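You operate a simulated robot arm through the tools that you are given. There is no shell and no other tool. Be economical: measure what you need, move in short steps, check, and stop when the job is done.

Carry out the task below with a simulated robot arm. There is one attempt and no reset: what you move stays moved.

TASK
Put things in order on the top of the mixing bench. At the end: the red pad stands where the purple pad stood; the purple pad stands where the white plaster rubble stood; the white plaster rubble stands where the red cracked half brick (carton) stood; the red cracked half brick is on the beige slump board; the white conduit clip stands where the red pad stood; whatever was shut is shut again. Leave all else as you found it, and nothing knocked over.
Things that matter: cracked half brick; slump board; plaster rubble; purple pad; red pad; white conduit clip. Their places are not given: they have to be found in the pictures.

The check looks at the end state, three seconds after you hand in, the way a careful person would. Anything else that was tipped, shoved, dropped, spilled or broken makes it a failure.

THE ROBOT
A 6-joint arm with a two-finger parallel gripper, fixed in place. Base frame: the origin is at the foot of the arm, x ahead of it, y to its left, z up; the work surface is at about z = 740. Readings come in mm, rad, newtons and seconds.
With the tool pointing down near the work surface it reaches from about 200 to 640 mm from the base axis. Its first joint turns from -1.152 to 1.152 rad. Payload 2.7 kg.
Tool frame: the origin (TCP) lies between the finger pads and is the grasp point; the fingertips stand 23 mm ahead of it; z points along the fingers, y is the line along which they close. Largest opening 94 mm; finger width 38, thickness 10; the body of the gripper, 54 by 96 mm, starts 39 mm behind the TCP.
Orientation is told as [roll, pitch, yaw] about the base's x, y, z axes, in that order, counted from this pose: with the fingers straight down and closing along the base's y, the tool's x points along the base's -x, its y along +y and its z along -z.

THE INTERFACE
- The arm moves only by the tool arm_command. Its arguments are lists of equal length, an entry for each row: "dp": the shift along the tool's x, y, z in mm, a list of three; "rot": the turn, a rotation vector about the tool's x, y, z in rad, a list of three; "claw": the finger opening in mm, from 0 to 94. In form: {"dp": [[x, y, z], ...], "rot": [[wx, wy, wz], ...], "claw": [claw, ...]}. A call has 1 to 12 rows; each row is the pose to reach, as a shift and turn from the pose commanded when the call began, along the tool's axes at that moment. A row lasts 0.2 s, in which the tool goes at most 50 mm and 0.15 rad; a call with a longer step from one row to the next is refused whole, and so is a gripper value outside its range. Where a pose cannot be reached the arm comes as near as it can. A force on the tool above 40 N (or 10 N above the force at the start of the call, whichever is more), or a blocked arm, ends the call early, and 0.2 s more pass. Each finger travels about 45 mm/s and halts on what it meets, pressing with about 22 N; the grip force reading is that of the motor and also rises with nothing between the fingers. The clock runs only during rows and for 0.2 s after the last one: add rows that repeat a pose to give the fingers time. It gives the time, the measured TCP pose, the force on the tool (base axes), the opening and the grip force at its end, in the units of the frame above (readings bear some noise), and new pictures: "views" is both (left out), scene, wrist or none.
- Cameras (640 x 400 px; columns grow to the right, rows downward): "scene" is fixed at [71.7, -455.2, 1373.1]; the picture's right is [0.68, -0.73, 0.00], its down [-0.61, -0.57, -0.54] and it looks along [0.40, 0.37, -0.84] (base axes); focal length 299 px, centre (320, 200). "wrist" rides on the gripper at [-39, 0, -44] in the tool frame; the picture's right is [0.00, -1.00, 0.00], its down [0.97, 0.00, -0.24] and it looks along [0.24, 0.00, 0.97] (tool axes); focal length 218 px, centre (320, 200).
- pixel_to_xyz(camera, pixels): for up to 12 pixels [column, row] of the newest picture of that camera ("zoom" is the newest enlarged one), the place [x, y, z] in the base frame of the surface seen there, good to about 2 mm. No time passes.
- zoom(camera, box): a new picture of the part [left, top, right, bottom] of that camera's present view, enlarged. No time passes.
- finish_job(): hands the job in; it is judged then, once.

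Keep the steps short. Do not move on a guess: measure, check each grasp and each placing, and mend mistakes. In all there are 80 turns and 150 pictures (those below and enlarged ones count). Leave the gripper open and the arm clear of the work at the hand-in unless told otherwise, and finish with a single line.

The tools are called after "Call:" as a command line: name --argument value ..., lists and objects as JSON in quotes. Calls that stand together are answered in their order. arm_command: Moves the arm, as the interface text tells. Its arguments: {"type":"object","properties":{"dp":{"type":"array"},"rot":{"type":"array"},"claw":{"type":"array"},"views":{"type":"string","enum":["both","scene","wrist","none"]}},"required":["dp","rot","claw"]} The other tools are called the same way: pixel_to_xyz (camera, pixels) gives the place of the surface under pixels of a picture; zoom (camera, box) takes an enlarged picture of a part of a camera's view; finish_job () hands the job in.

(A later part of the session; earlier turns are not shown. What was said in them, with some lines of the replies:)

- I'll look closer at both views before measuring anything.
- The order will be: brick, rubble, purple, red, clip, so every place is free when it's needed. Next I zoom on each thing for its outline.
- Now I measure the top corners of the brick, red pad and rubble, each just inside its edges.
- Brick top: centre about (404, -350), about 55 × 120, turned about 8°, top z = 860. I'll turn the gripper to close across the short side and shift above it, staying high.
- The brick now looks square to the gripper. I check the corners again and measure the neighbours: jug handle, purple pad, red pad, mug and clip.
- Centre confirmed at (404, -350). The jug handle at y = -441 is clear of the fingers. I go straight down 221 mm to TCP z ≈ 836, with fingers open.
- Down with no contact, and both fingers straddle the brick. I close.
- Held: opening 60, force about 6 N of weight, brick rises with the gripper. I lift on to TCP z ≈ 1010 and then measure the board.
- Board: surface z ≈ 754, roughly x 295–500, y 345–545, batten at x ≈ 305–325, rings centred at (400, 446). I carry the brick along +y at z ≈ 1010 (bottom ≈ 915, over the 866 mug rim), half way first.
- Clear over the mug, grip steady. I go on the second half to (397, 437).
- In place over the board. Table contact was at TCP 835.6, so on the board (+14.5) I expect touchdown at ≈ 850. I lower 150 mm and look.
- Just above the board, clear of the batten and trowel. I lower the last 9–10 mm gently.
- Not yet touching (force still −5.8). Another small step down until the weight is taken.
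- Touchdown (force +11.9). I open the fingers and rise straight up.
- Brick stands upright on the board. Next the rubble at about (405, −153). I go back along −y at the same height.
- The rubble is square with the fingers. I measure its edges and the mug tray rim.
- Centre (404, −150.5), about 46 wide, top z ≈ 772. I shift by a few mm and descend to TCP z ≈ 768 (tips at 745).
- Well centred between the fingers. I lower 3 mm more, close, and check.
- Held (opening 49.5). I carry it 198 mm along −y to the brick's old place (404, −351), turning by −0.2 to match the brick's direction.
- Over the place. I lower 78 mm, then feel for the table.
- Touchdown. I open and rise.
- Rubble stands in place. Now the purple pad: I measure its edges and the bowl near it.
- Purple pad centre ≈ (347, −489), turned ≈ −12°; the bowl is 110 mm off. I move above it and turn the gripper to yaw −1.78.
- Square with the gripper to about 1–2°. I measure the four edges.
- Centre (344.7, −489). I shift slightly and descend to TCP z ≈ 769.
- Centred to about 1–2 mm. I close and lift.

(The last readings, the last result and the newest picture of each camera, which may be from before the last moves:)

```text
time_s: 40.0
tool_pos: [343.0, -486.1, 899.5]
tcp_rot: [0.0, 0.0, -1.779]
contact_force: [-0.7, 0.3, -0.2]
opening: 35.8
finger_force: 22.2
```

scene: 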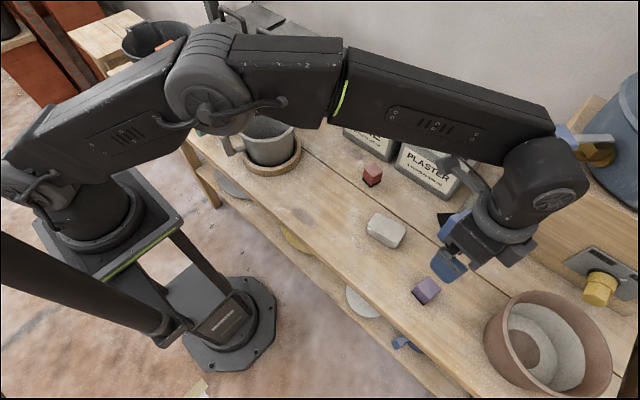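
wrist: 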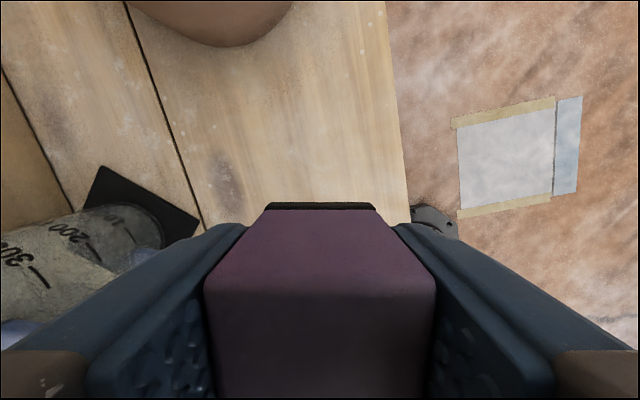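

Held (opening 35.8). I carry it at z ≈ 900 to the rubble's old place (404.5, −151).

Call:
arm_command --dp '[[15, -0.5, 0], [45, -1.5, 0], [85, -2.5, 0], [127, -3.5, 0], [169, -5, 0], [211, -6, 0], [253, -7, 0], [290, -8, 0], [320, -9, 0], [335, -9.5, 0], [340.4, -9.5, 0], [340.4, -9.5, 0]]' --rot '[[0, 0, 0], [0, 0, -0.02], [0, 0, -0.04], [0, 0, -0.06], [0, 0, -0.08], [0, 0, -0.1], [0, 0, -0.12], [0, 0, -0.14], [0, 0, -0.15], [0, 0, -0.15], [0, 0, -0.15], [0, 0, -0.15]]' --claw '[25, 25, 25, 25, 25, 25, 25, 25, 25, 25, 25, 25]' --views "both"

```text
time_s: 42.6
tool_pos: [406.1, -151.7, 896.2]
tcp_rot: [0.0, 0.0, -1.628]
contact_force: [0.0, -0.6, -0.4]
opening: 35.7
finger_force: 22.1
```

scene: 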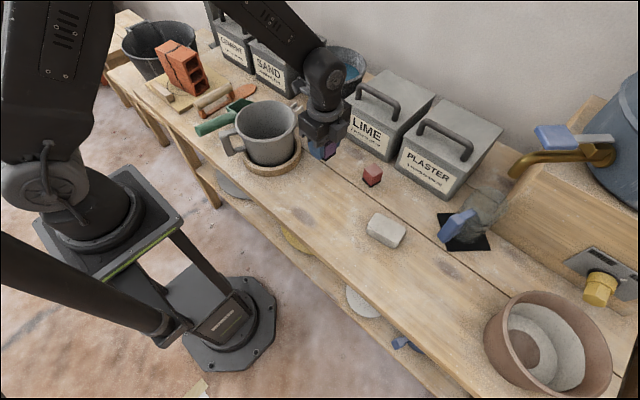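
wrist: 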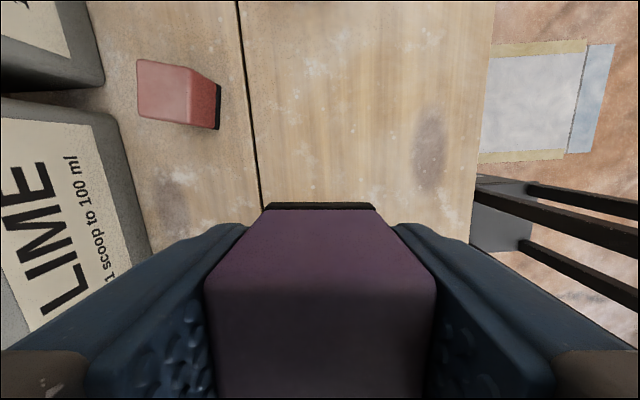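

On the spot. I lower to touchdown at ≈ 769.

Call:
arm_command --dp '[[-0.5, -1, 30], [-0.5, -1, 65], [-0.5, -1, 95], [-0.5, -1, 115], [-0.5, -1, 122], [-0.5, -1, 125], [-0.5, -1, 127], [-0.5, -1, 128], [-0.5, -1, 128]]' --rot '[[0, 0, 0], [0, 0, 0], [0, 0, 0], [0, 0, 0], [0, 0, 0], [0, 0, 0], [0, 0, 0], [0, 0, 0], [0, 0, 0]]' --claw '[25, 25, 25, 25, 25, 25, 25, 25, 25]' --views "none"

```text
time_s: 44.6
tool_pos: [404.5, -153.6, 769.3]
tcp_rot: [0.001, -0.001, -1.629]
contact_force: [0.5, 0.2, -0.3]
opening: 36.0
finger_force: 22.0
```

No contact felt yet. Another couple of mm.

Call:
arm_command --dp '[[1, 0, 0.7], [1, 0, 1.4], [1, 0, 2], [1, 0, 2]]' --rot '[[0, 0, 0], [0, 0, 0], [0, 0, 0], [0, 0, 0]]' --claw '[25, 25, 25, 25]' --views "none"

```text
time_s: 45.6
tool_pos: [404.5, -151.3, 769.2]
tcp_rot: [-0.001, 0.002, -1.627]
contact_force: [-2.6, 0.2, 5.0]
opening: 35.6
finger_force: 21.9
```

Contact (+5 N). I open and rise.

Call:
arm_command --dp '[[0, 0, -0.5], [0, 0, -0.5], [0, 0, -0.5], [0, 0, -0.5], [0, 0, -0.5], [0, 0, -0.5], [0, 0, -0.5], [0, 0, -25], [0, 0, -70], [0, 0, -115], [0, 0, -160], [0, 0, -190]]' --rot '[[0, 0, 0], [0, 0, 0], [0, 0, 0], [0, 0, 0], [0, 0, 0], [0, 0, 0], [0, 0, 0], [0, 0, 0], [0, 0, 0], [0, 0, 0], [0, 0, 0], [0, 0, 0]]' --claw '[45, 60, 75, 90, 94, 94, 94, 94, 94, 94, 94, 94]' --views "both"

Call:
zoom --camera "wrist" --box '[190, 80, 370, 205]'

```text
time_s: 48.2
tool_pos: [404.5, -151.7, 958.9]
tcp_rot: [0.0, 0.001, -1.626]
contact_force: [0.2, 0.4, 0.5]
opening: 94.0
finger_force: 0.0
```

scene: 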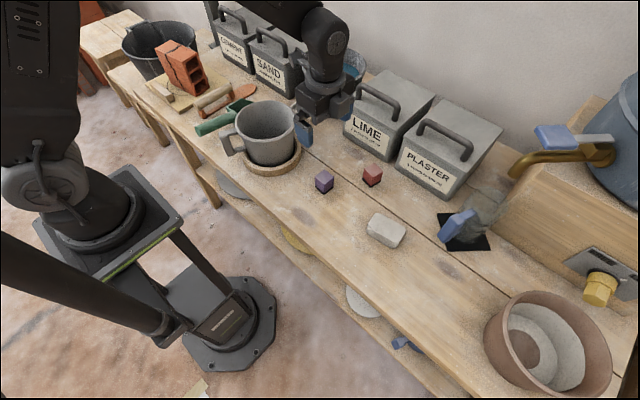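
wrist: 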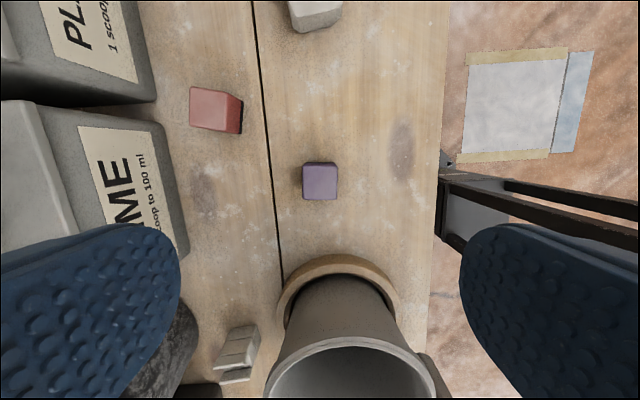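

```text
3.20 times, centred on (280, 142) of wrist
```

zoom: 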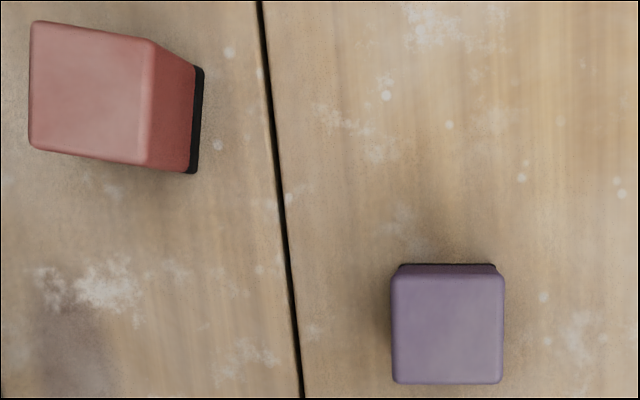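

Purple pad stands where the rubble was. For the red pad I measure its corners and the fronts of the tins behind it.

Call:
pixel_to_xyz --camera "wrist" --pixels '[[201, 88], [228, 94], [226, 125], [200, 120], [214, 107], [155, 100], [120, 95], [165, 125], [188, 240], [185, 200], [140, 90], [130, 115]]'

Call:
pixel_to_xyz --camera "scene" --pixels '[[395, 150], [345, 125], [390, 157], [400, 160], [445, 197], [372, 85], [400, 168], [372, 170], [320, 178], [324, 183], [320, 172], [332, 180]]'

```text
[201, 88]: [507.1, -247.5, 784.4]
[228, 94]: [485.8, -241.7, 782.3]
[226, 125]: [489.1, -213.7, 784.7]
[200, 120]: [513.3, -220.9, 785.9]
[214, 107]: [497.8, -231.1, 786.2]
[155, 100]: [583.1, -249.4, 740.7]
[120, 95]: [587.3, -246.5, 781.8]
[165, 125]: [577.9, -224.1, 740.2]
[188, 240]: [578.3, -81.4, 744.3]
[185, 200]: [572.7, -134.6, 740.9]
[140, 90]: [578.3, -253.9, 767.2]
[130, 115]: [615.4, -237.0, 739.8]
```

```text
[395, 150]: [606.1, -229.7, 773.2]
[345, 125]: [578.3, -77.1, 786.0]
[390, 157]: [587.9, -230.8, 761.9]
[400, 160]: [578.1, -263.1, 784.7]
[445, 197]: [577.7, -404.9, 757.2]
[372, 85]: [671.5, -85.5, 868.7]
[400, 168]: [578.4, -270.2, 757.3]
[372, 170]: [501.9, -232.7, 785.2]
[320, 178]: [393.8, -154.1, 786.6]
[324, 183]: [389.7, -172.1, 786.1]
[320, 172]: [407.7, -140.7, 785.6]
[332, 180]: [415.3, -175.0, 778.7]
```

Tin fronts are at x ≈ 578; the red pad at ≈ (502, −231). I move above it at the same height with yaw −1.77 and look.

Call:
arm_command --dp '[[-14, 20, 0], [-34, 47, 0], [-55, 75, 0], [-70, 95, 0], [-74, 101, 0], [-74, 101, 0]]' --rot '[[0, 0, 0.03], [0, 0, 0.06], [0, 0, 0.1], [0, 0, 0.13], [0, 0, 0.14], [0, 0, 0.14]]' --claw '[94, 94, 94, 94, 80, 70]' --views "both"

Call:
zoom --camera "wrist" --box '[260, 130, 380, 205]'

Call:
zoom --camera "scene" --box '[300, 30, 480, 142]'

```text
time_s: 49.6
tool_pos: [501.3, -231.4, 958.6]
tcp_rot: [0.0, 0.001, -1.769]
contact_force: [-0.2, -0.9, -0.6]
opening: 70.0
finger_force: 0.2
```

scene: 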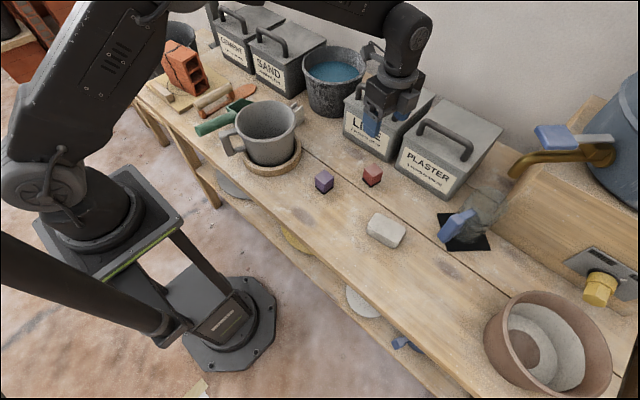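
wrist: 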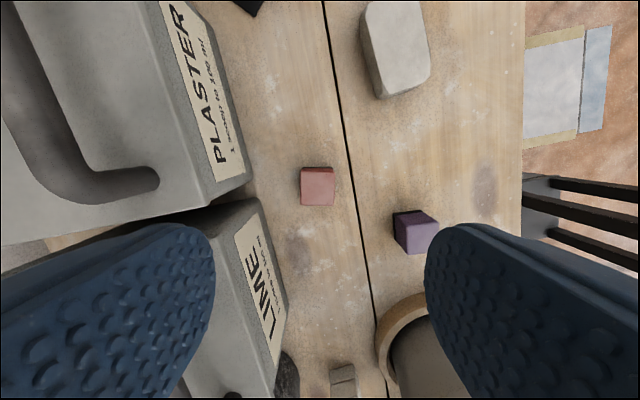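

```text
5.33 times, centred on (320, 168) of wrist
```

zoom: 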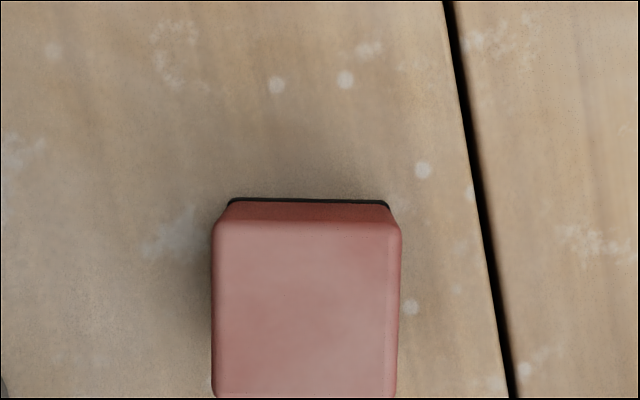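

```text
3.56 times, centred on (390, 86) of scene
```

zoom: 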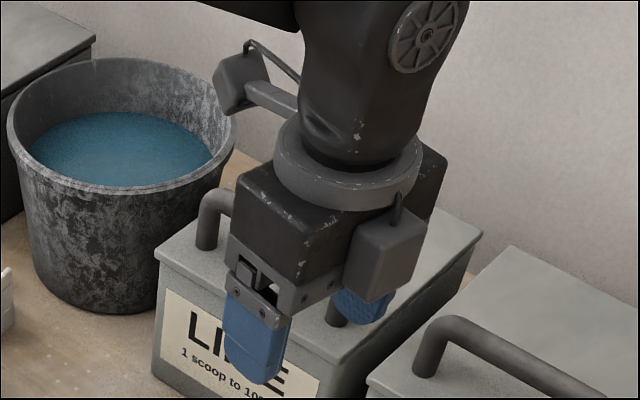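

There is a box on a bracket at the wrist, left-behind. I measure it and the red pad's edges, so it won't hit the tins on the way down.

Call:
pixel_to_xyz --camera "zoom" --pixels '[[240, 90], [228, 110], [250, 60], [265, 70], [270, 95], [390, 260], [370, 290], [420, 180], [215, 195], [440, 325]]'

Call:
pixel_to_xyz --camera "wrist" --pixels '[[302, 188], [333, 188], [317, 173], [317, 204], [302, 174], [333, 174], [302, 202], [332, 203], [342, 380]]'

```text
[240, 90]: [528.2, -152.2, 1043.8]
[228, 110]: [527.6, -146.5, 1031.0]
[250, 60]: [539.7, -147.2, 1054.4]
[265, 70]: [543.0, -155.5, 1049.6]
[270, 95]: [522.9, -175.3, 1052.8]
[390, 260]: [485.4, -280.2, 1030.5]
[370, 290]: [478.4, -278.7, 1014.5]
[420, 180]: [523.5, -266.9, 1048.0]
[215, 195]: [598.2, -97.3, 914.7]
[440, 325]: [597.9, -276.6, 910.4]
```

```text
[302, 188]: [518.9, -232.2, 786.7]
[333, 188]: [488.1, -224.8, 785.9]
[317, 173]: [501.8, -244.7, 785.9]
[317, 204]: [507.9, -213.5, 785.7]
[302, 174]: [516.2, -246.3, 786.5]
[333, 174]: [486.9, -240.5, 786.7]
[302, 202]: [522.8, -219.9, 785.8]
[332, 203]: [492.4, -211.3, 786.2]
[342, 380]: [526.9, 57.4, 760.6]
```

The bracket box hangs about 65 mm above TCP, 88 mm to the +y side; at grasp it would be x ≤ 550, clear of the tins (578). Red pad centre (504, −229.5). I descend with 70 mm opening.

Call:
arm_command --dp '[[2.5, 2.2, 35], [2.5, 2.2, 75], [2.5, 2.2, 115], [2.5, 2.2, 150], [2.5, 2.2, 172], [2.5, 2.2, 184], [2.5, 2.2, 189], [2.5, 2.2, 189]]' --rot '[[0, 0, 0], [0, 0, 0], [0, 0, 0], [0, 0, 0], [0, 0, 0], [0, 0, 0], [0, 0, 0], [0, 0, 0]]' --claw '[70, 70, 70, 70, 70, 70, 70, 70]' --views "both"

```text
time_s: 51.4
tool_pos: [503.8, -230.7, 771.0]
tcp_rot: [0.001, 0.0, -1.769]
contact_force: [-0.8, -0.6, 0.7]
opening: 70.1
finger_force: 0.1
```

scene: 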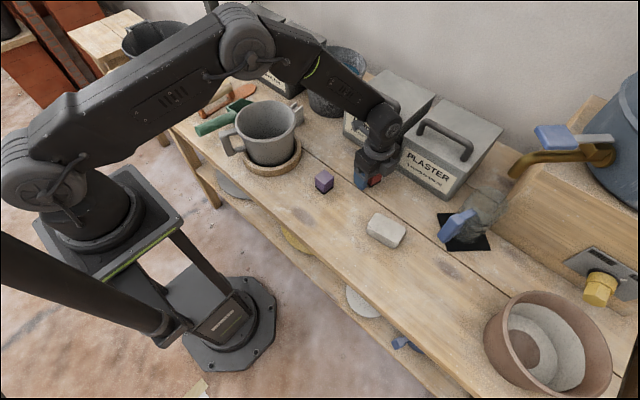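
wrist: 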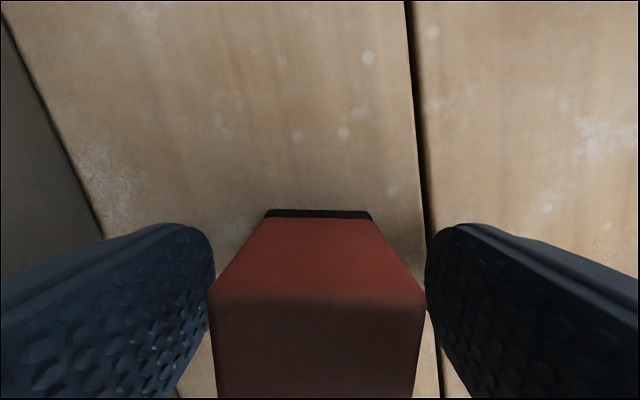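

Centred. I close and lift.

Call:
arm_command --dp '[[0, 0, 1], [0, 0, 1], [0, 0, 1], [0, 0, 1], [0, 0, 1], [0, 0, 1]]' --rot '[[0, 0, 0], [0, 0, 0], [0, 0, 0], [0, 0, 0], [0, 0, 0], [0, 0, 0]]' --claw '[58, 42, 30, 25, 25, 25]' --views "none"

Call:
arm_command --dp '[[0, 0, -10], [0, 0, -40], [0, 0, -80], [0, 0, -120], [0, 0, -140], [0, 0, -140]]' --rot '[[0, 0, 0], [0, 0, 0], [0, 0, 0], [0, 0, 0], [0, 0, 0], [0, 0, 0]]' --claw '[25, 25, 25, 25, 25, 25]' --views "wrist"

```text
time_s: 52.8
tool_pos: [503.4, -229.1, 769.9]
tcp_rot: [0.0, -0.001, -1.768]
contact_force: [0.6, -1.0, 1.0]
opening: 35.4
finger_force: 21.9
```

```text
time_s: 54.2
tool_pos: [502.5, -230.1, 909.2]
tcp_rot: [-0.002, 0.0, -1.767]
contact_force: [0.1, 0.4, 0.1]
opening: 35.5
finger_force: 22.1
```

wrist: 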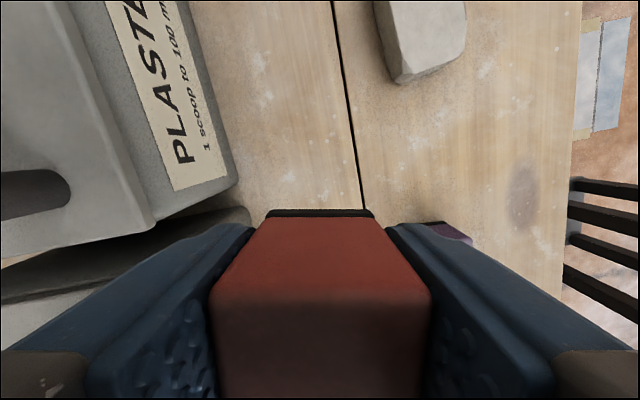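

Held. I carry it to the purple pad's old place (345, −488.5) at z ≈ 909.

Call:
arm_command --dp '[[-14, -5, 0], [-45, -16, 0], [-85, -31, 0], [-127, -46, 0], [-169, -61, 0], [-210, -76, 0], [-247, -90, 0], [-273, -99, 0], [-284, -103.4, 0], [-284.4, -103.4, 0]]' --rot '[[0, 0, 0], [0, 0, 0], [0, 0, 0], [0, 0, 0], [0, 0, 0.01], [0, 0, 0.01], [0, 0, 0.01], [0, 0, 0.01], [0, 0, 0.01], [0, 0, 0.01]]' --claw '[25, 25, 25, 25, 25, 25, 25, 25, 25, 25]' --views "both"

```text
time_s: 56.4
tool_pos: [345.6, -488.8, 909.0]
tcp_rot: [0.001, -0.001, -1.778]
contact_force: [0.4, -0.1, -0.9]
opening: 35.8
finger_force: 21.4
```

scene: 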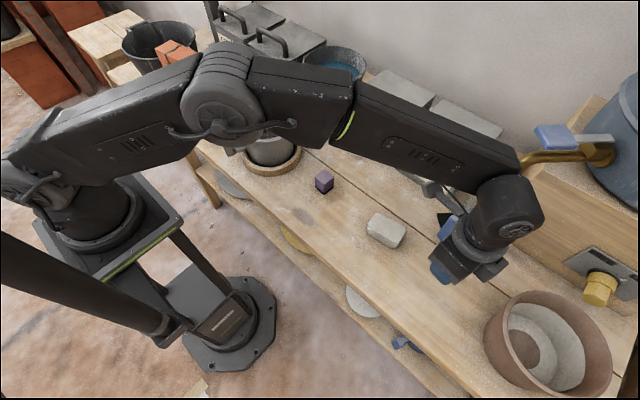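
wrist: 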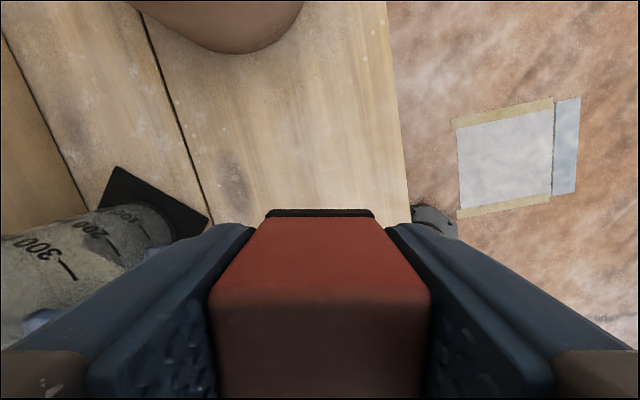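

I lower to ≈ 769.

Call:
arm_command --dp '[[0, 0, 30], [0, 0, 70], [0, 0, 105], [0, 0, 127], [0, 0, 135], [0, 0, 138], [0, 0, 140], [0, 0, 141], [0, 0, 141]]' --rot '[[0, 0, 0], [0, 0, 0], [0, 0, 0], [0, 0, 0], [0, 0, 0], [0, 0, 0], [0, 0, 0], [0, 0, 0], [0, 0, 0]]' --claw '[25, 25, 25, 25, 25, 25, 25, 25, 25]' --views "none"

```text
time_s: 58.4
tool_pos: [346.0, -487.2, 769.6]
tcp_rot: [0.001, -0.002, -1.779]
contact_force: [-5.3, 7.7, 13.9]
opening: 35.6
finger_force: 21.9
```

Touchdown (+13.9 N). I open and rise.

Call:
arm_command --dp '[[0, 0, -1.5], [0, 0, -1.5], [0, 0, -1.5], [0, 0, -1.5], [0, 0, -1.5], [0, 0, -1.5], [0, 0, -1.5], [0, 0, -25], [0, 0, -70], [0, 0, -115], [0, 0, -160], [0, 0, -195]]' --rot '[[0, 0, 0], [0, 0, 0], [0, 0, 0], [0, 0, 0], [0, 0, 0], [0, 0, 0], [0, 0, 0], [0, 0, 0], [0, 0, 0], [0, 0, 0], [0, 0, 0], [0, 0, 0]]' --claw '[45, 60, 75, 90, 94, 94, 94, 94, 94, 94, 94, 94]' --views "wrist"

Call:
pixel_to_xyz --camera "wrist" --pixels '[[309, 169], [339, 169], [310, 198], [339, 198]]'

```text
time_s: 61.0
tool_pos: [345.2, -487.3, 962.5]
tcp_rot: [-0.001, -0.002, -1.778]
contact_force: [0.1, 0.2, 0.2]
opening: 93.8
finger_force: 0.1
```

wrist: 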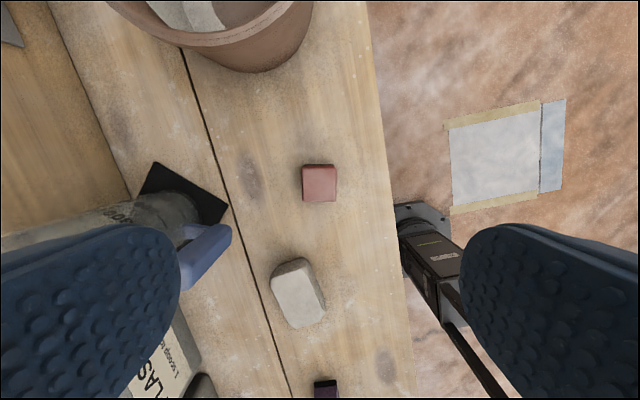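

```text
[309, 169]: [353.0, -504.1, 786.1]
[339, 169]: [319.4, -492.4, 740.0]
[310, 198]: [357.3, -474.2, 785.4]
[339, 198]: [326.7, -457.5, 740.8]
```

Red pad stands where the purple one was. Now to the clip near (525, 70): I rise to z ≈ 1012 and travel there.

Call:
arm_command --dp '[[15, 1.5, -10], [48, 5, -25], [92, 9, -40], [137, 13, -50], [182, 18, -50], [227, 22, -50], [272, 26, -50], [317, 31, -50], [362, 35, -50], [407, 40, -50], [443, 43, -50], [468, 45.5, -50]]' --rot '[[0, 0, 0], [0, 0, 0], [0, 0, 0], [0, 0, 0], [0, 0, 0], [0, 0, 0], [0, 0, 0], [0, 0, 0], [0, 0, 0], [0, 0, 0], [0, 0, 0], [0, 0, 0]]' --claw '[94, 94, 94, 94, 94, 94, 94, 94, 94, 94, 94, 94]' --views "none"

Call:
arm_command --dp '[[20, 2, 0], [55, 5, 0], [90, 9, 0], [108, 11, 0], [113, 11, 0], [113, 11, 0]]' --rot '[[0, 0, -0.08], [0, 0, -0.17], [0, 0, -0.26], [0, 0, -0.34], [0, 0, -0.36], [0, 0, -0.36]]' --claw '[94, 94, 94, 94, 94, 94]' --views "both"

Call:
zoom --camera "wrist" --box '[260, 120, 420, 220]'

```text
time_s: 63.6
tool_pos: [486.9, -39.6, 1012.0]
tcp_rot: [0.002, 0.0, -1.779]
contact_force: [-0.9, 0.5, 0.4]
opening: 93.9
finger_force: 0.1
```

```text
time_s: 65.0
tool_pos: [521.7, 71.0, 1011.7]
tcp_rot: [0.0, -0.002, -1.417]
contact_force: [0.7, 0.3, -0.9]
opening: 93.9
finger_force: 0.1
```

scene: 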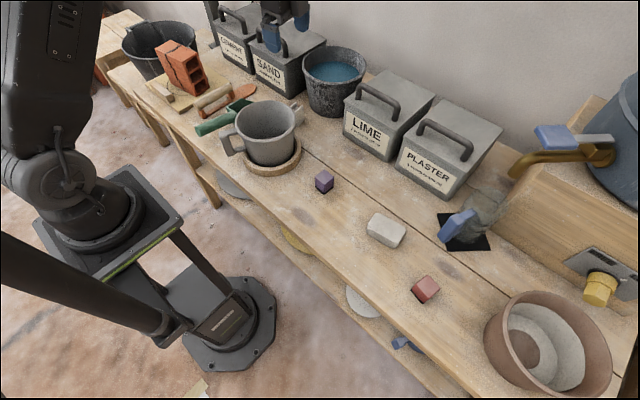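
wrist: 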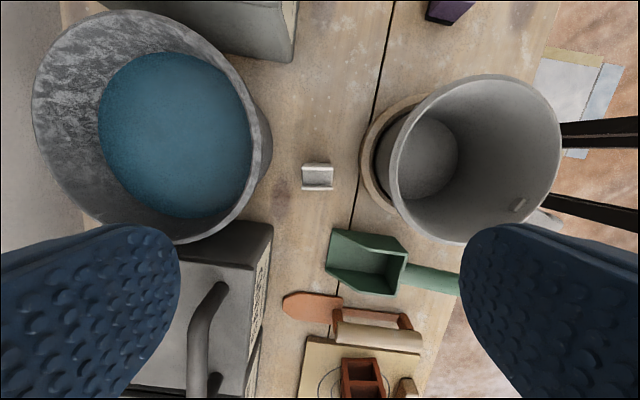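

```text
4.00 times, centred on (340, 170) of wrist
```

zoom: 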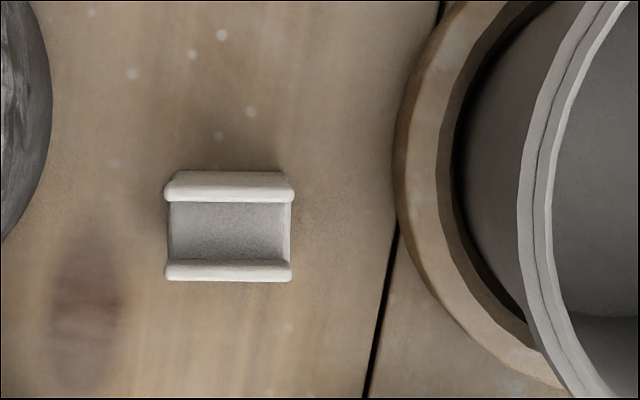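

The clip is square with the gripper. I measure it, and the bucket, mug and SAND tin around it.

Call:
pixel_to_xyz --camera "wrist" --pixels '[[303, 166.5], [331, 167], [303, 187.5], [331, 188], [317, 166.5], [317, 188], [317, 178], [391, 180], [390, 200], [392, 160], [400, 230], [269, 180]]'

Call:
pixel_to_xyz --camera "wrist" --pixels '[[247, 100], [257, 150], [249, 190], [262, 110], [271, 140], [272, 228], [262, 240], [250, 265], [395, 150], [330, 232], [400, 240], [225, 225]]'

```text
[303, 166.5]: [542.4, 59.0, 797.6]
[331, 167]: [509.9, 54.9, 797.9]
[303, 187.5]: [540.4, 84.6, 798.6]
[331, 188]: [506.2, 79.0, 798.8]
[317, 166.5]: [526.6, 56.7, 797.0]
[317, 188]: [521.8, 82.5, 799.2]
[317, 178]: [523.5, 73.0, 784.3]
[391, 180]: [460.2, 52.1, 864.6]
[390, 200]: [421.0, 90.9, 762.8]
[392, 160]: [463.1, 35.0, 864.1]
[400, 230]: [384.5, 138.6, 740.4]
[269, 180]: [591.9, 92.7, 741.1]
```

```text
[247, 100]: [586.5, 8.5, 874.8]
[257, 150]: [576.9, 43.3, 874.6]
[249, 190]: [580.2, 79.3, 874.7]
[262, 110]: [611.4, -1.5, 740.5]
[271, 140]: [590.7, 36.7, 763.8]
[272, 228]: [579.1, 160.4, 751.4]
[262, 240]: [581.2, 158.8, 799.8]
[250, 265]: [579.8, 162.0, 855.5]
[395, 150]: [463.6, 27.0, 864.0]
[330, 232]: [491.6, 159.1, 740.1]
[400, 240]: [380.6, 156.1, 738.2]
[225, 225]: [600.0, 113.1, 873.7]
```

The gap between bucket rim (x ≈ 575) and mug rim (x ≈ 464) is only ~110 mm for the 96 mm gripper body. I'll go down with yaw exactly −π/2, centred in the gap (x ≈ 518.5, y ≈ 77), reduced opening. First I measure the tray ring and rims more carefully.

Call:
zoom --camera "wrist" --box '[230, 100, 430, 225]'

Call:
pixel_to_xyz --camera "wrist" --pixels '[[360, 160], [362, 150], [364, 175], [370, 190], [258.5, 150], [259, 160], [255, 175], [389, 185], [387.5, 165], [388.5, 150], [394, 210], [402, 222]]'

```text
3.20 times, centred on (330, 162) of wrist
```

zoom: 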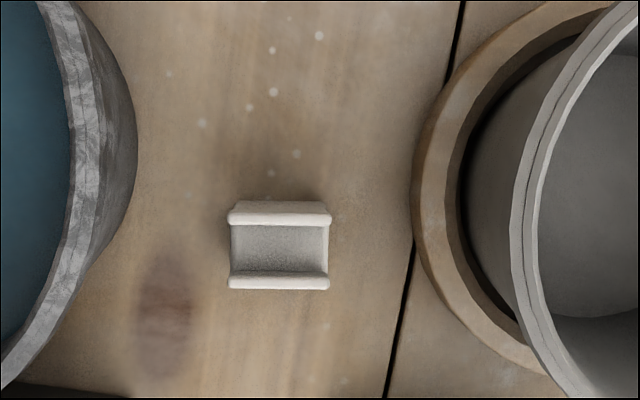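

```text
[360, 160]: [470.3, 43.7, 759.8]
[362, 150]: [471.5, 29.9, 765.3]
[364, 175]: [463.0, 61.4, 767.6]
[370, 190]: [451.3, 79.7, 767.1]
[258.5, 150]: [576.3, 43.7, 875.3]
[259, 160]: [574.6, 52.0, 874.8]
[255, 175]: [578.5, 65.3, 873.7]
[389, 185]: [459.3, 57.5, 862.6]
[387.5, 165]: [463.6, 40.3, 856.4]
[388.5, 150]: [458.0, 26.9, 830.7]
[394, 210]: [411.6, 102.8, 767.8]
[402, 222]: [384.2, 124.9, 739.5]
```

I align: to (518, 80), yaw −1.571, opening 66, and come down to z ≈ 920 (fingertips still above the rims) to check.

Call:
arm_command --dp '[[3, -1, 10], [6, -2, 30], [9.5, -2.3, 55], [9.5, -2.3, 80], [9.5, -2.3, 92], [9.5, -2.3, 92]]' --rot '[[0, 0, 0.05], [0, 0, 0.1], [0, 0, 0.154], [0, 0, 0.154], [0, 0, 0.154], [0, 0, 0.154]]' --claw '[80, 66, 66, 66, 66, 66]' --views "both"

Call:
zoom --camera "scene" --box '[210, 40, 370, 140]'

```text
time_s: 66.4
tool_pos: [517.8, 77.8, 922.0]
tcp_rot: [0.001, -0.002, -1.573]
contact_force: [-0.2, -0.7, 0.0]
opening: 66.1
finger_force: 0.1
```

scene: 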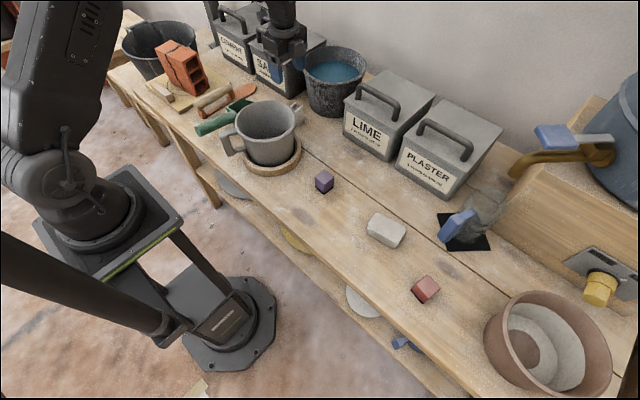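
wrist: 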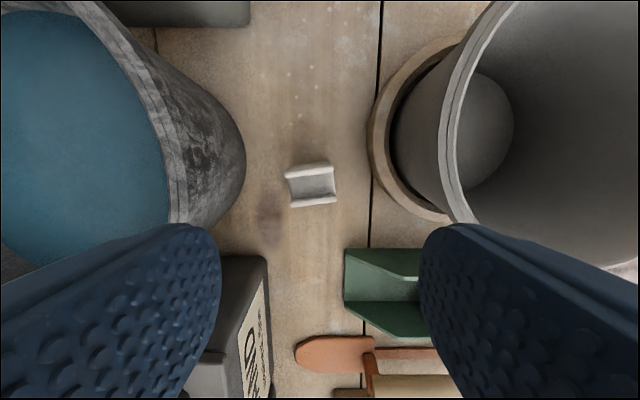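

```text
4.00 times, centred on (290, 90) of scene
```

zoom: 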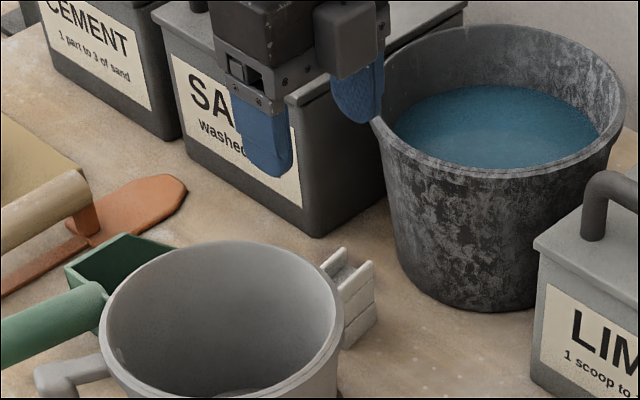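

I measure the rims again from this closer height.

Call:
pixel_to_xyz --camera "wrist" --pixels '[[176, 140], [183, 170], [187, 190], [189, 210], [186, 222], [440, 140], [441, 165], [446, 190], [455, 215], [465, 225], [170, 120], [442, 120]]'

Call:
zoom --camera "wrist" --box '[120, 100, 320, 225]'

```text
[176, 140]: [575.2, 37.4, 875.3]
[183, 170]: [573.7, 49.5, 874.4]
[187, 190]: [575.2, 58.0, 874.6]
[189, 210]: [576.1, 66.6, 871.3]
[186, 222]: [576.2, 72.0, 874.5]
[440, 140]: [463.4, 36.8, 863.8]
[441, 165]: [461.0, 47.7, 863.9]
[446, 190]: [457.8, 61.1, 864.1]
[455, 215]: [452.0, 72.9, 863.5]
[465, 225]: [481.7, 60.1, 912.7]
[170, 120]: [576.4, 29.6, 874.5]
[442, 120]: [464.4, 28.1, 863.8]
```

```text
3.20 times, centred on (220, 162) of wrist
```

zoom: 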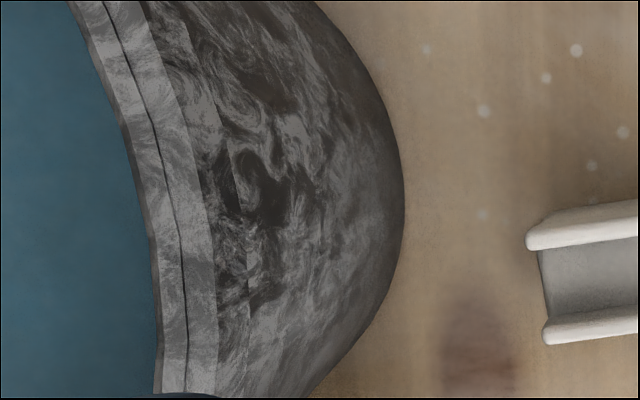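

Clearances come out at about 8 mm to the bucket and 9 mm to the mug. I go down slowly to z ≈ 835 first.

Call:
arm_command --dp '[[0, 0, 20], [0, 0, 40], [0, 0, 60], [0, 0, 75], [0, 0, 85], [0, 0, 87], [0, 0, 87]]' --rot '[[0, 0, 0], [0, 0, 0], [0, 0, 0], [0, 0, 0], [0, 0, 0], [0, 0, 0], [0, 0, 0]]' --claw '[66, 66, 66, 66, 66, 66, 66]' --views "both"

Call:
zoom --camera "scene" --box '[210, 40, 370, 140]'

```text
time_s: 68.0
tool_pos: [518.2, 78.9, 833.0]
tcp_rot: [-0.002, 0.001, -1.574]
contact_force: [-1.0, -0.8, 0.9]
opening: 65.8
finger_force: 0.0
```

scene: 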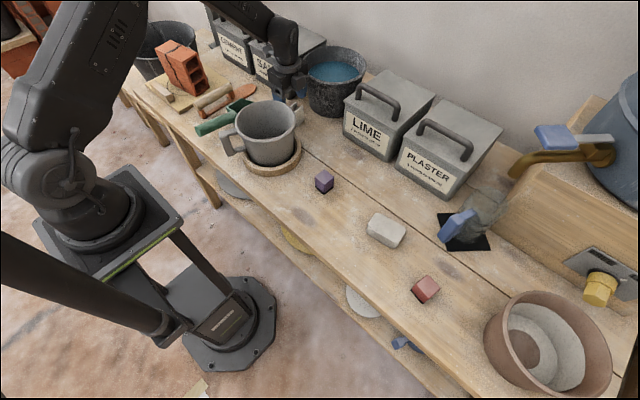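
wrist: 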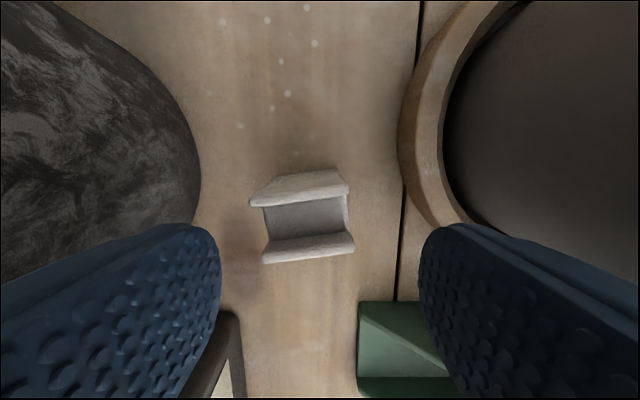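

```text
4.00 times, centred on (290, 90) of scene
```

zoom: 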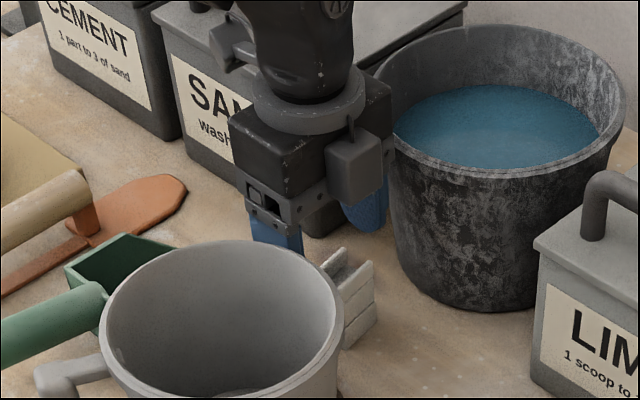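

Clear on both sides. I check the dustpan's near edge, then go on down to z ≈ 779.

Call:
pixel_to_xyz --camera "wrist" --pixels '[[362, 308], [400, 306], [365, 370], [240, 330], [350, 200], [262, 200]]'

Call:
arm_command --dp '[[0, 0, 15], [0, 0, 30], [0, 0, 42], [0, 0, 50], [0, 0, 54], [0, 0, 54]]' --rot '[[0, 0, 0], [0, 0, 0], [0, 0, 0], [0, 0, 0], [0, 0, 0], [0, 0, 0]]' --claw '[66, 66, 66, 66, 66, 66]' --views "both"

Call:
zoom --camera "scene" --box '[210, 40, 370, 140]'

```text
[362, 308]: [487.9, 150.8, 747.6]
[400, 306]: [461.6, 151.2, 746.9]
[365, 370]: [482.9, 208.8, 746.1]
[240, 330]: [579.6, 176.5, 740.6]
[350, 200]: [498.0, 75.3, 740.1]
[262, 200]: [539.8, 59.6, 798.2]
```

```text
time_s: 69.4
tool_pos: [517.8, 77.9, 779.0]
tcp_rot: [0.001, -0.002, -1.572]
contact_force: [0.8, 0.7, 0.3]
opening: 66.3
finger_force: 0.0
```

scene: 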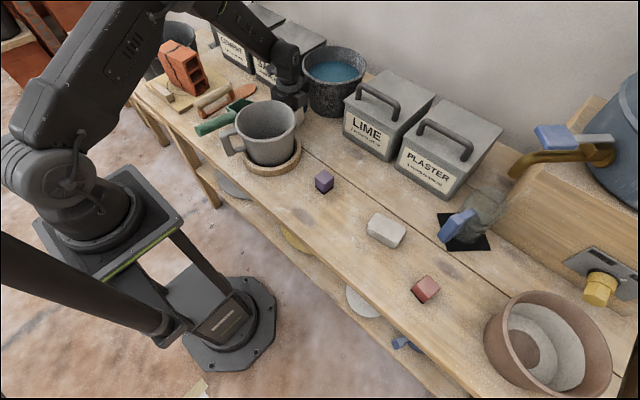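
wrist: 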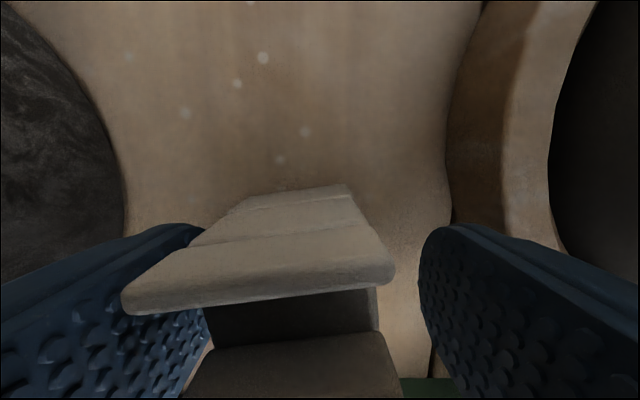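

```text
4.00 times, centred on (290, 90) of scene
```

zoom: 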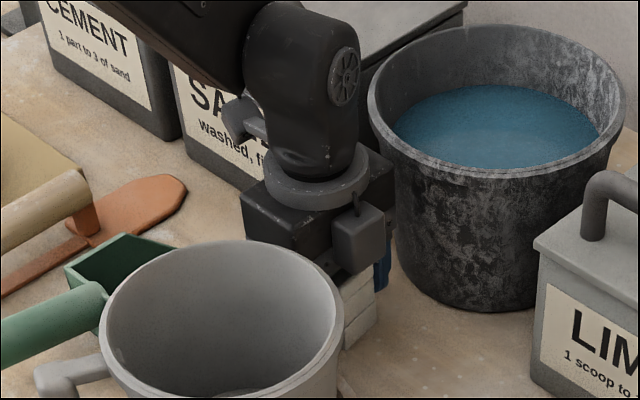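

Clip is between the fingers, no contact. I close gradually.

Call:
arm_command --dp '[[0, 0, 0], [0, 0, 0], [0, 0, 0], [0, 0, 0], [0, 0, 0], [0, 0, 0], [0, 0, 0], [0, 0, 0]]' --rot '[[0, 0, 0], [0, 0, 0], [0, 0, 0], [0, 0, 0], [0, 0, 0], [0, 0, 0], [0, 0, 0], [0, 0, 0]]' --claw '[60, 54, 48, 42, 36, 32, 28, 28]' --views "wrist"

```text
time_s: 71.2
tool_pos: [518.3, 78.9, 779.3]
tcp_rot: [-0.001, -0.001, -1.572]
contact_force: [-0.7, -0.1, 1.3]
opening: 38.8
finger_force: 22.2
```

wrist: 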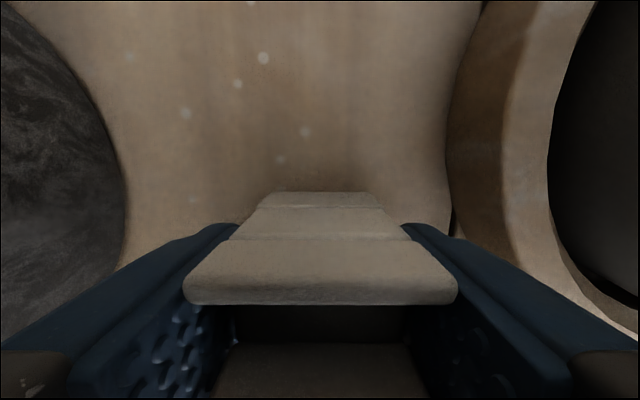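

Gripped square (opening 38.8). I lift straight up to z ≈ 960.

Call:
arm_command --dp '[[0, 0, -10], [0, 0, -25], [0, 0, -45], [0, 0, -70], [0, 0, -100], [0, 0, -130], [0, 0, -160], [0, 0, -180], [0, 0, -180]]' --rot '[[0, 0, 0], [0, 0, 0], [0, 0, 0], [0, 0, 0], [0, 0, 0], [0, 0, 0], [0, 0, 0], [0, 0, 0], [0, 0, 0]]' --claw '[28, 28, 28, 28, 28, 28, 28, 28, 28]' --views "both"

Call:
zoom --camera "scene" --box '[210, 40, 370, 140]'

Call:
pixel_to_xyz --camera "wrist" --pixels '[[320, 296], [320, 265], [320, 225], [320, 198], [320, 370], [320, 390]]'

```text
time_s: 73.2
tool_pos: [517.8, 78.2, 960.0]
tcp_rot: [0.0, 0.0, -1.572]
contact_force: [-0.1, 0.4, -0.5]
opening: 38.7
finger_force: 22.3
```

scene: 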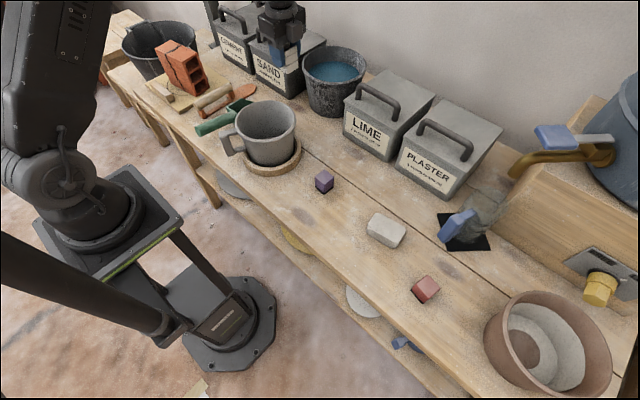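
wrist: 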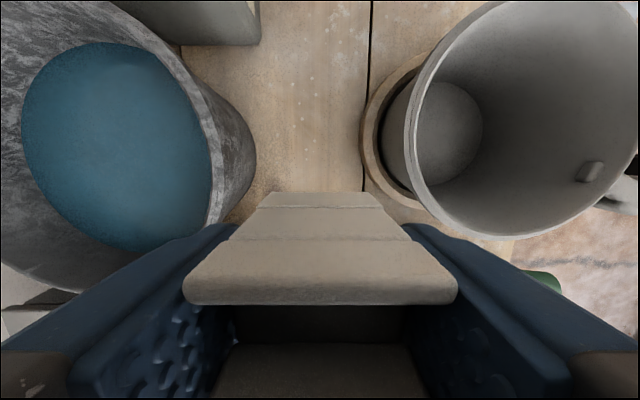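

```text
4.00 times, centred on (290, 90) of scene
```

zoom: 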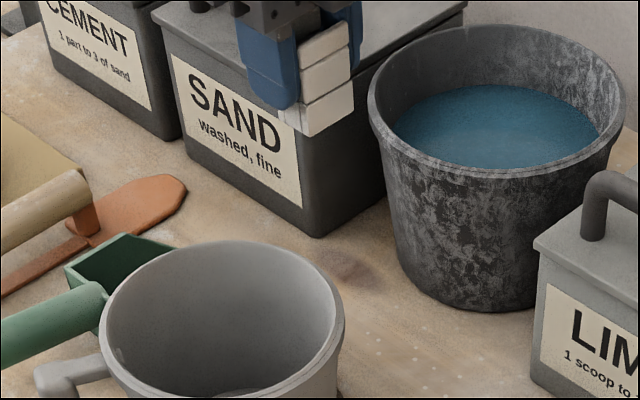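

```text
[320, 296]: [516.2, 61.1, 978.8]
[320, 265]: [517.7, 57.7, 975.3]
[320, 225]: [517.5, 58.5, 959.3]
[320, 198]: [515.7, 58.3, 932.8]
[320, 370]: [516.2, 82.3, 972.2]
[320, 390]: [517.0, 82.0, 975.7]
```

Held and hanging straight; the clip's centre is ≈ 4.5 mm to −y of the TCP. I carry it to the red pad's old place: TCP (504, −225), z 960.

Call:
arm_command --dp '[[-14, -1, 0], [-45, -2, 0], [-88, -4, 0], [-132, -6, 0], [-176, -8, 0], [-220, -10, 0], [-260, -12, 0], [-288, -13, 0], [-302, -14, 0], [-303, -14, 0], [-303, -14, 0]]' --rot '[[0, 0, 0], [0, 0, 0], [0, 0, 0], [0, 0, 0], [0, 0, 0], [0, 0, 0], [0, 0, 0], [0, 0, 0], [0, 0, 0], [0, 0, 0], [0, 0, 0]]' --claw '[28, 28, 28, 28, 28, 28, 28, 28, 28, 28, 28]' --views "both"

```text
time_s: 75.6
tool_pos: [502.7, -224.9, 960.1]
tcp_rot: [-0.001, 0.001, -1.572]
contact_force: [0.1, -0.2, -0.5]
opening: 38.9
finger_force: 21.7
```

scene: 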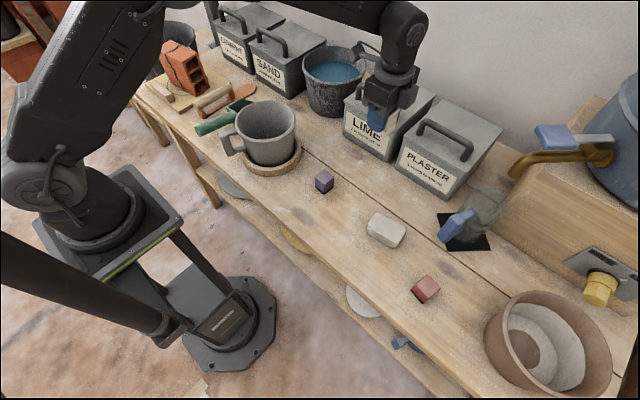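
wrist: 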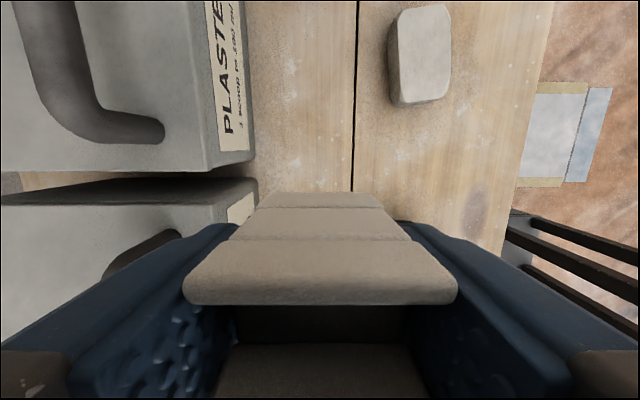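

I lower to touchdown at ≈ 779.

Call:
arm_command --dp '[[0, 0, 30], [0, 0, 70], [0, 0, 110], [0, 0, 145], [0, 0, 167], [0, 0, 176], [0, 0, 180], [0, 0, 181.5], [0, 0, 182], [0, 0, 182]]' --rot '[[0, 0, 0], [0, 0, 0], [0, 0, 0], [0, 0, 0], [0, 0, 0], [0, 0, 0], [0, 0, 0], [0, 0, 0], [0, 0, 0], [0, 0, 0]]' --claw '[28, 28, 28, 28, 28, 28, 28, 28, 28, 28]' --views "scene"

```text
time_s: 77.8
tool_pos: [504.5, -225.2, 779.1]
tcp_rot: [0.003, -0.002, -1.572]
contact_force: [-2.1, 3.7, 15.9]
opening: 39.1
finger_force: 22.3
```

scene: 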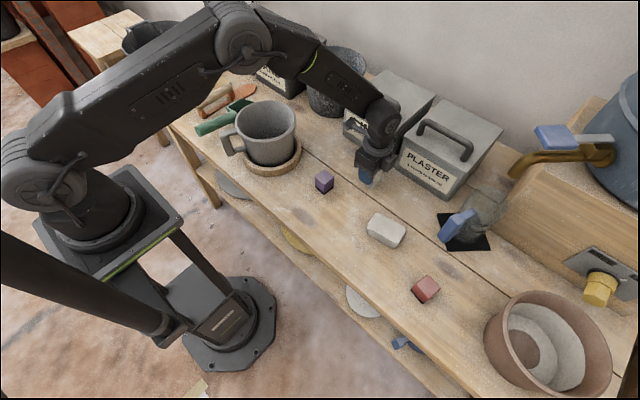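

Touchdown. I open to 70 and rise straight up.

Call:
arm_command --dp '[[0, 0, -1.5], [0, 0, -1.5], [0, 0, -1.5], [0, 0, -1.5], [0, 0, -1.5], [0, 0, -20], [0, 0, -60], [0, 0, -105], [0, 0, -150], [0, 0, -195], [0, 0, -230], [0, 0, -250]]' --rot '[[0, 0, 0], [0, 0, 0], [0, 0, 0], [0, 0, 0], [0, 0, 0], [0, 0, 0], [0, 0, 0], [0, 0, 0], [0, 0, 0], [0, 0, 0], [0, 0, 0], [0, 0, 0]]' --claw '[46, 56, 66, 70, 70, 70, 70, 70, 80, 94, 94, 94]' --views "both"

Call:
zoom --camera "scene" --box '[290, 140, 530, 320]'

Call:
zoom --camera "scene" --box '[130, 20, 330, 160]'

Call:
zoom --camera "wrist" --box '[260, 130, 380, 230]'

```text
time_s: 80.4
tool_pos: [502.5, -224.2, 1029.8]
tcp_rot: [0.0, -0.002, -1.574]
contact_force: [-0.7, 0.2, -0.4]
opening: 93.9
finger_force: 0.0
```

scene: 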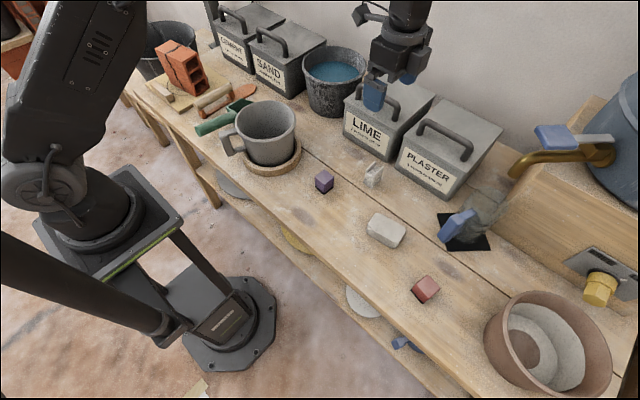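
wrist: 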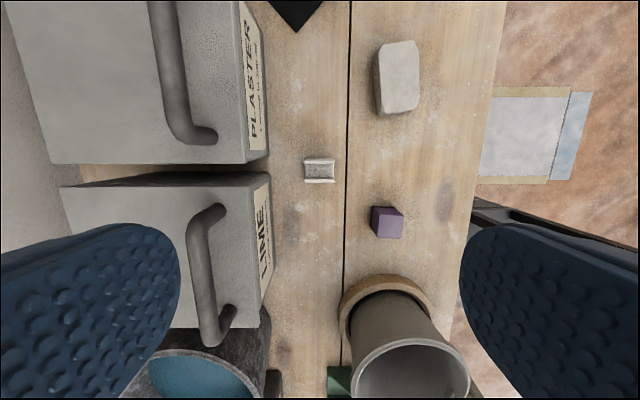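

```text
2.22 times, centred on (410, 230) of scene
```

zoom: 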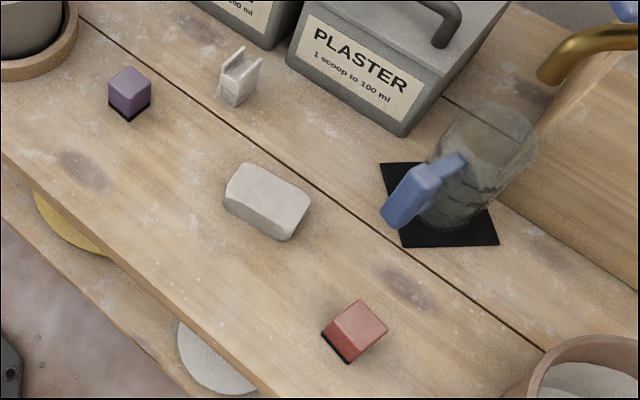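

```text
2.86 times, centred on (230, 90) of scene
```

zoom: 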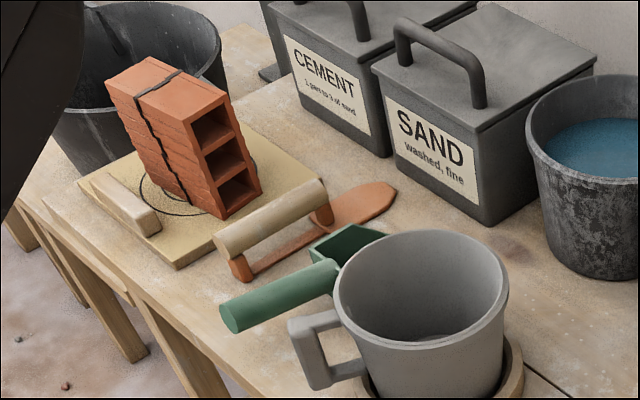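

```text
4.00 times, centred on (320, 180) of wrist
```

zoom: 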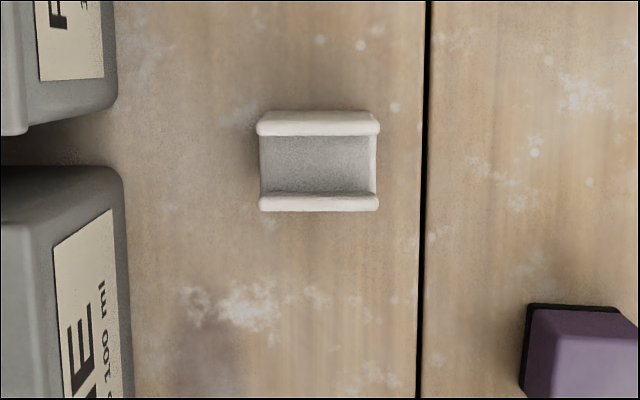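

All stand upright. A last check of final positions.

Call:
pixel_to_xyz --camera "wrist" --pixels '[[306, 161.5], [333, 161.5], [306, 180.5], [333, 180.5], [391, 215], [391, 235], [376, 225], [401, 225], [398, 75]]'

Call:
pixel_to_xyz --camera "scene" --pixels '[[428, 285], [426, 276], [438, 289], [428, 290], [417, 285]]'

```text
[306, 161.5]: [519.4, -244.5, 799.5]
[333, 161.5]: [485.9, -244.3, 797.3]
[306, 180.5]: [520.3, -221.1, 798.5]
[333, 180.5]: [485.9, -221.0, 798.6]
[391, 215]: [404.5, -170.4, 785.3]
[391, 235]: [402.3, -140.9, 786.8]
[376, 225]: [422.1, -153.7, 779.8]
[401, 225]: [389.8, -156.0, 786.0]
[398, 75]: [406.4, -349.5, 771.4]
```

```text
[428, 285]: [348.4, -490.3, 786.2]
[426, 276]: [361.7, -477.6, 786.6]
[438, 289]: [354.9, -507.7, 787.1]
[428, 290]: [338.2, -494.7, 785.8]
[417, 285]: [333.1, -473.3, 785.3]
```

Everything is within a few mm of its place: clip (503, −233), purple (405, −154), red (346, −490), rubble (404, −349), and the brick on the board. The gripper is open and the arm is high and clear. I hand in.

Call:
finish_job

```text
The job is handed in.
```

The brick is on the slump board; the rubble, purple pad, red pad and clip each stand in their assigned places, nothing I could see was knocked over, and nothing shut had to be opened.
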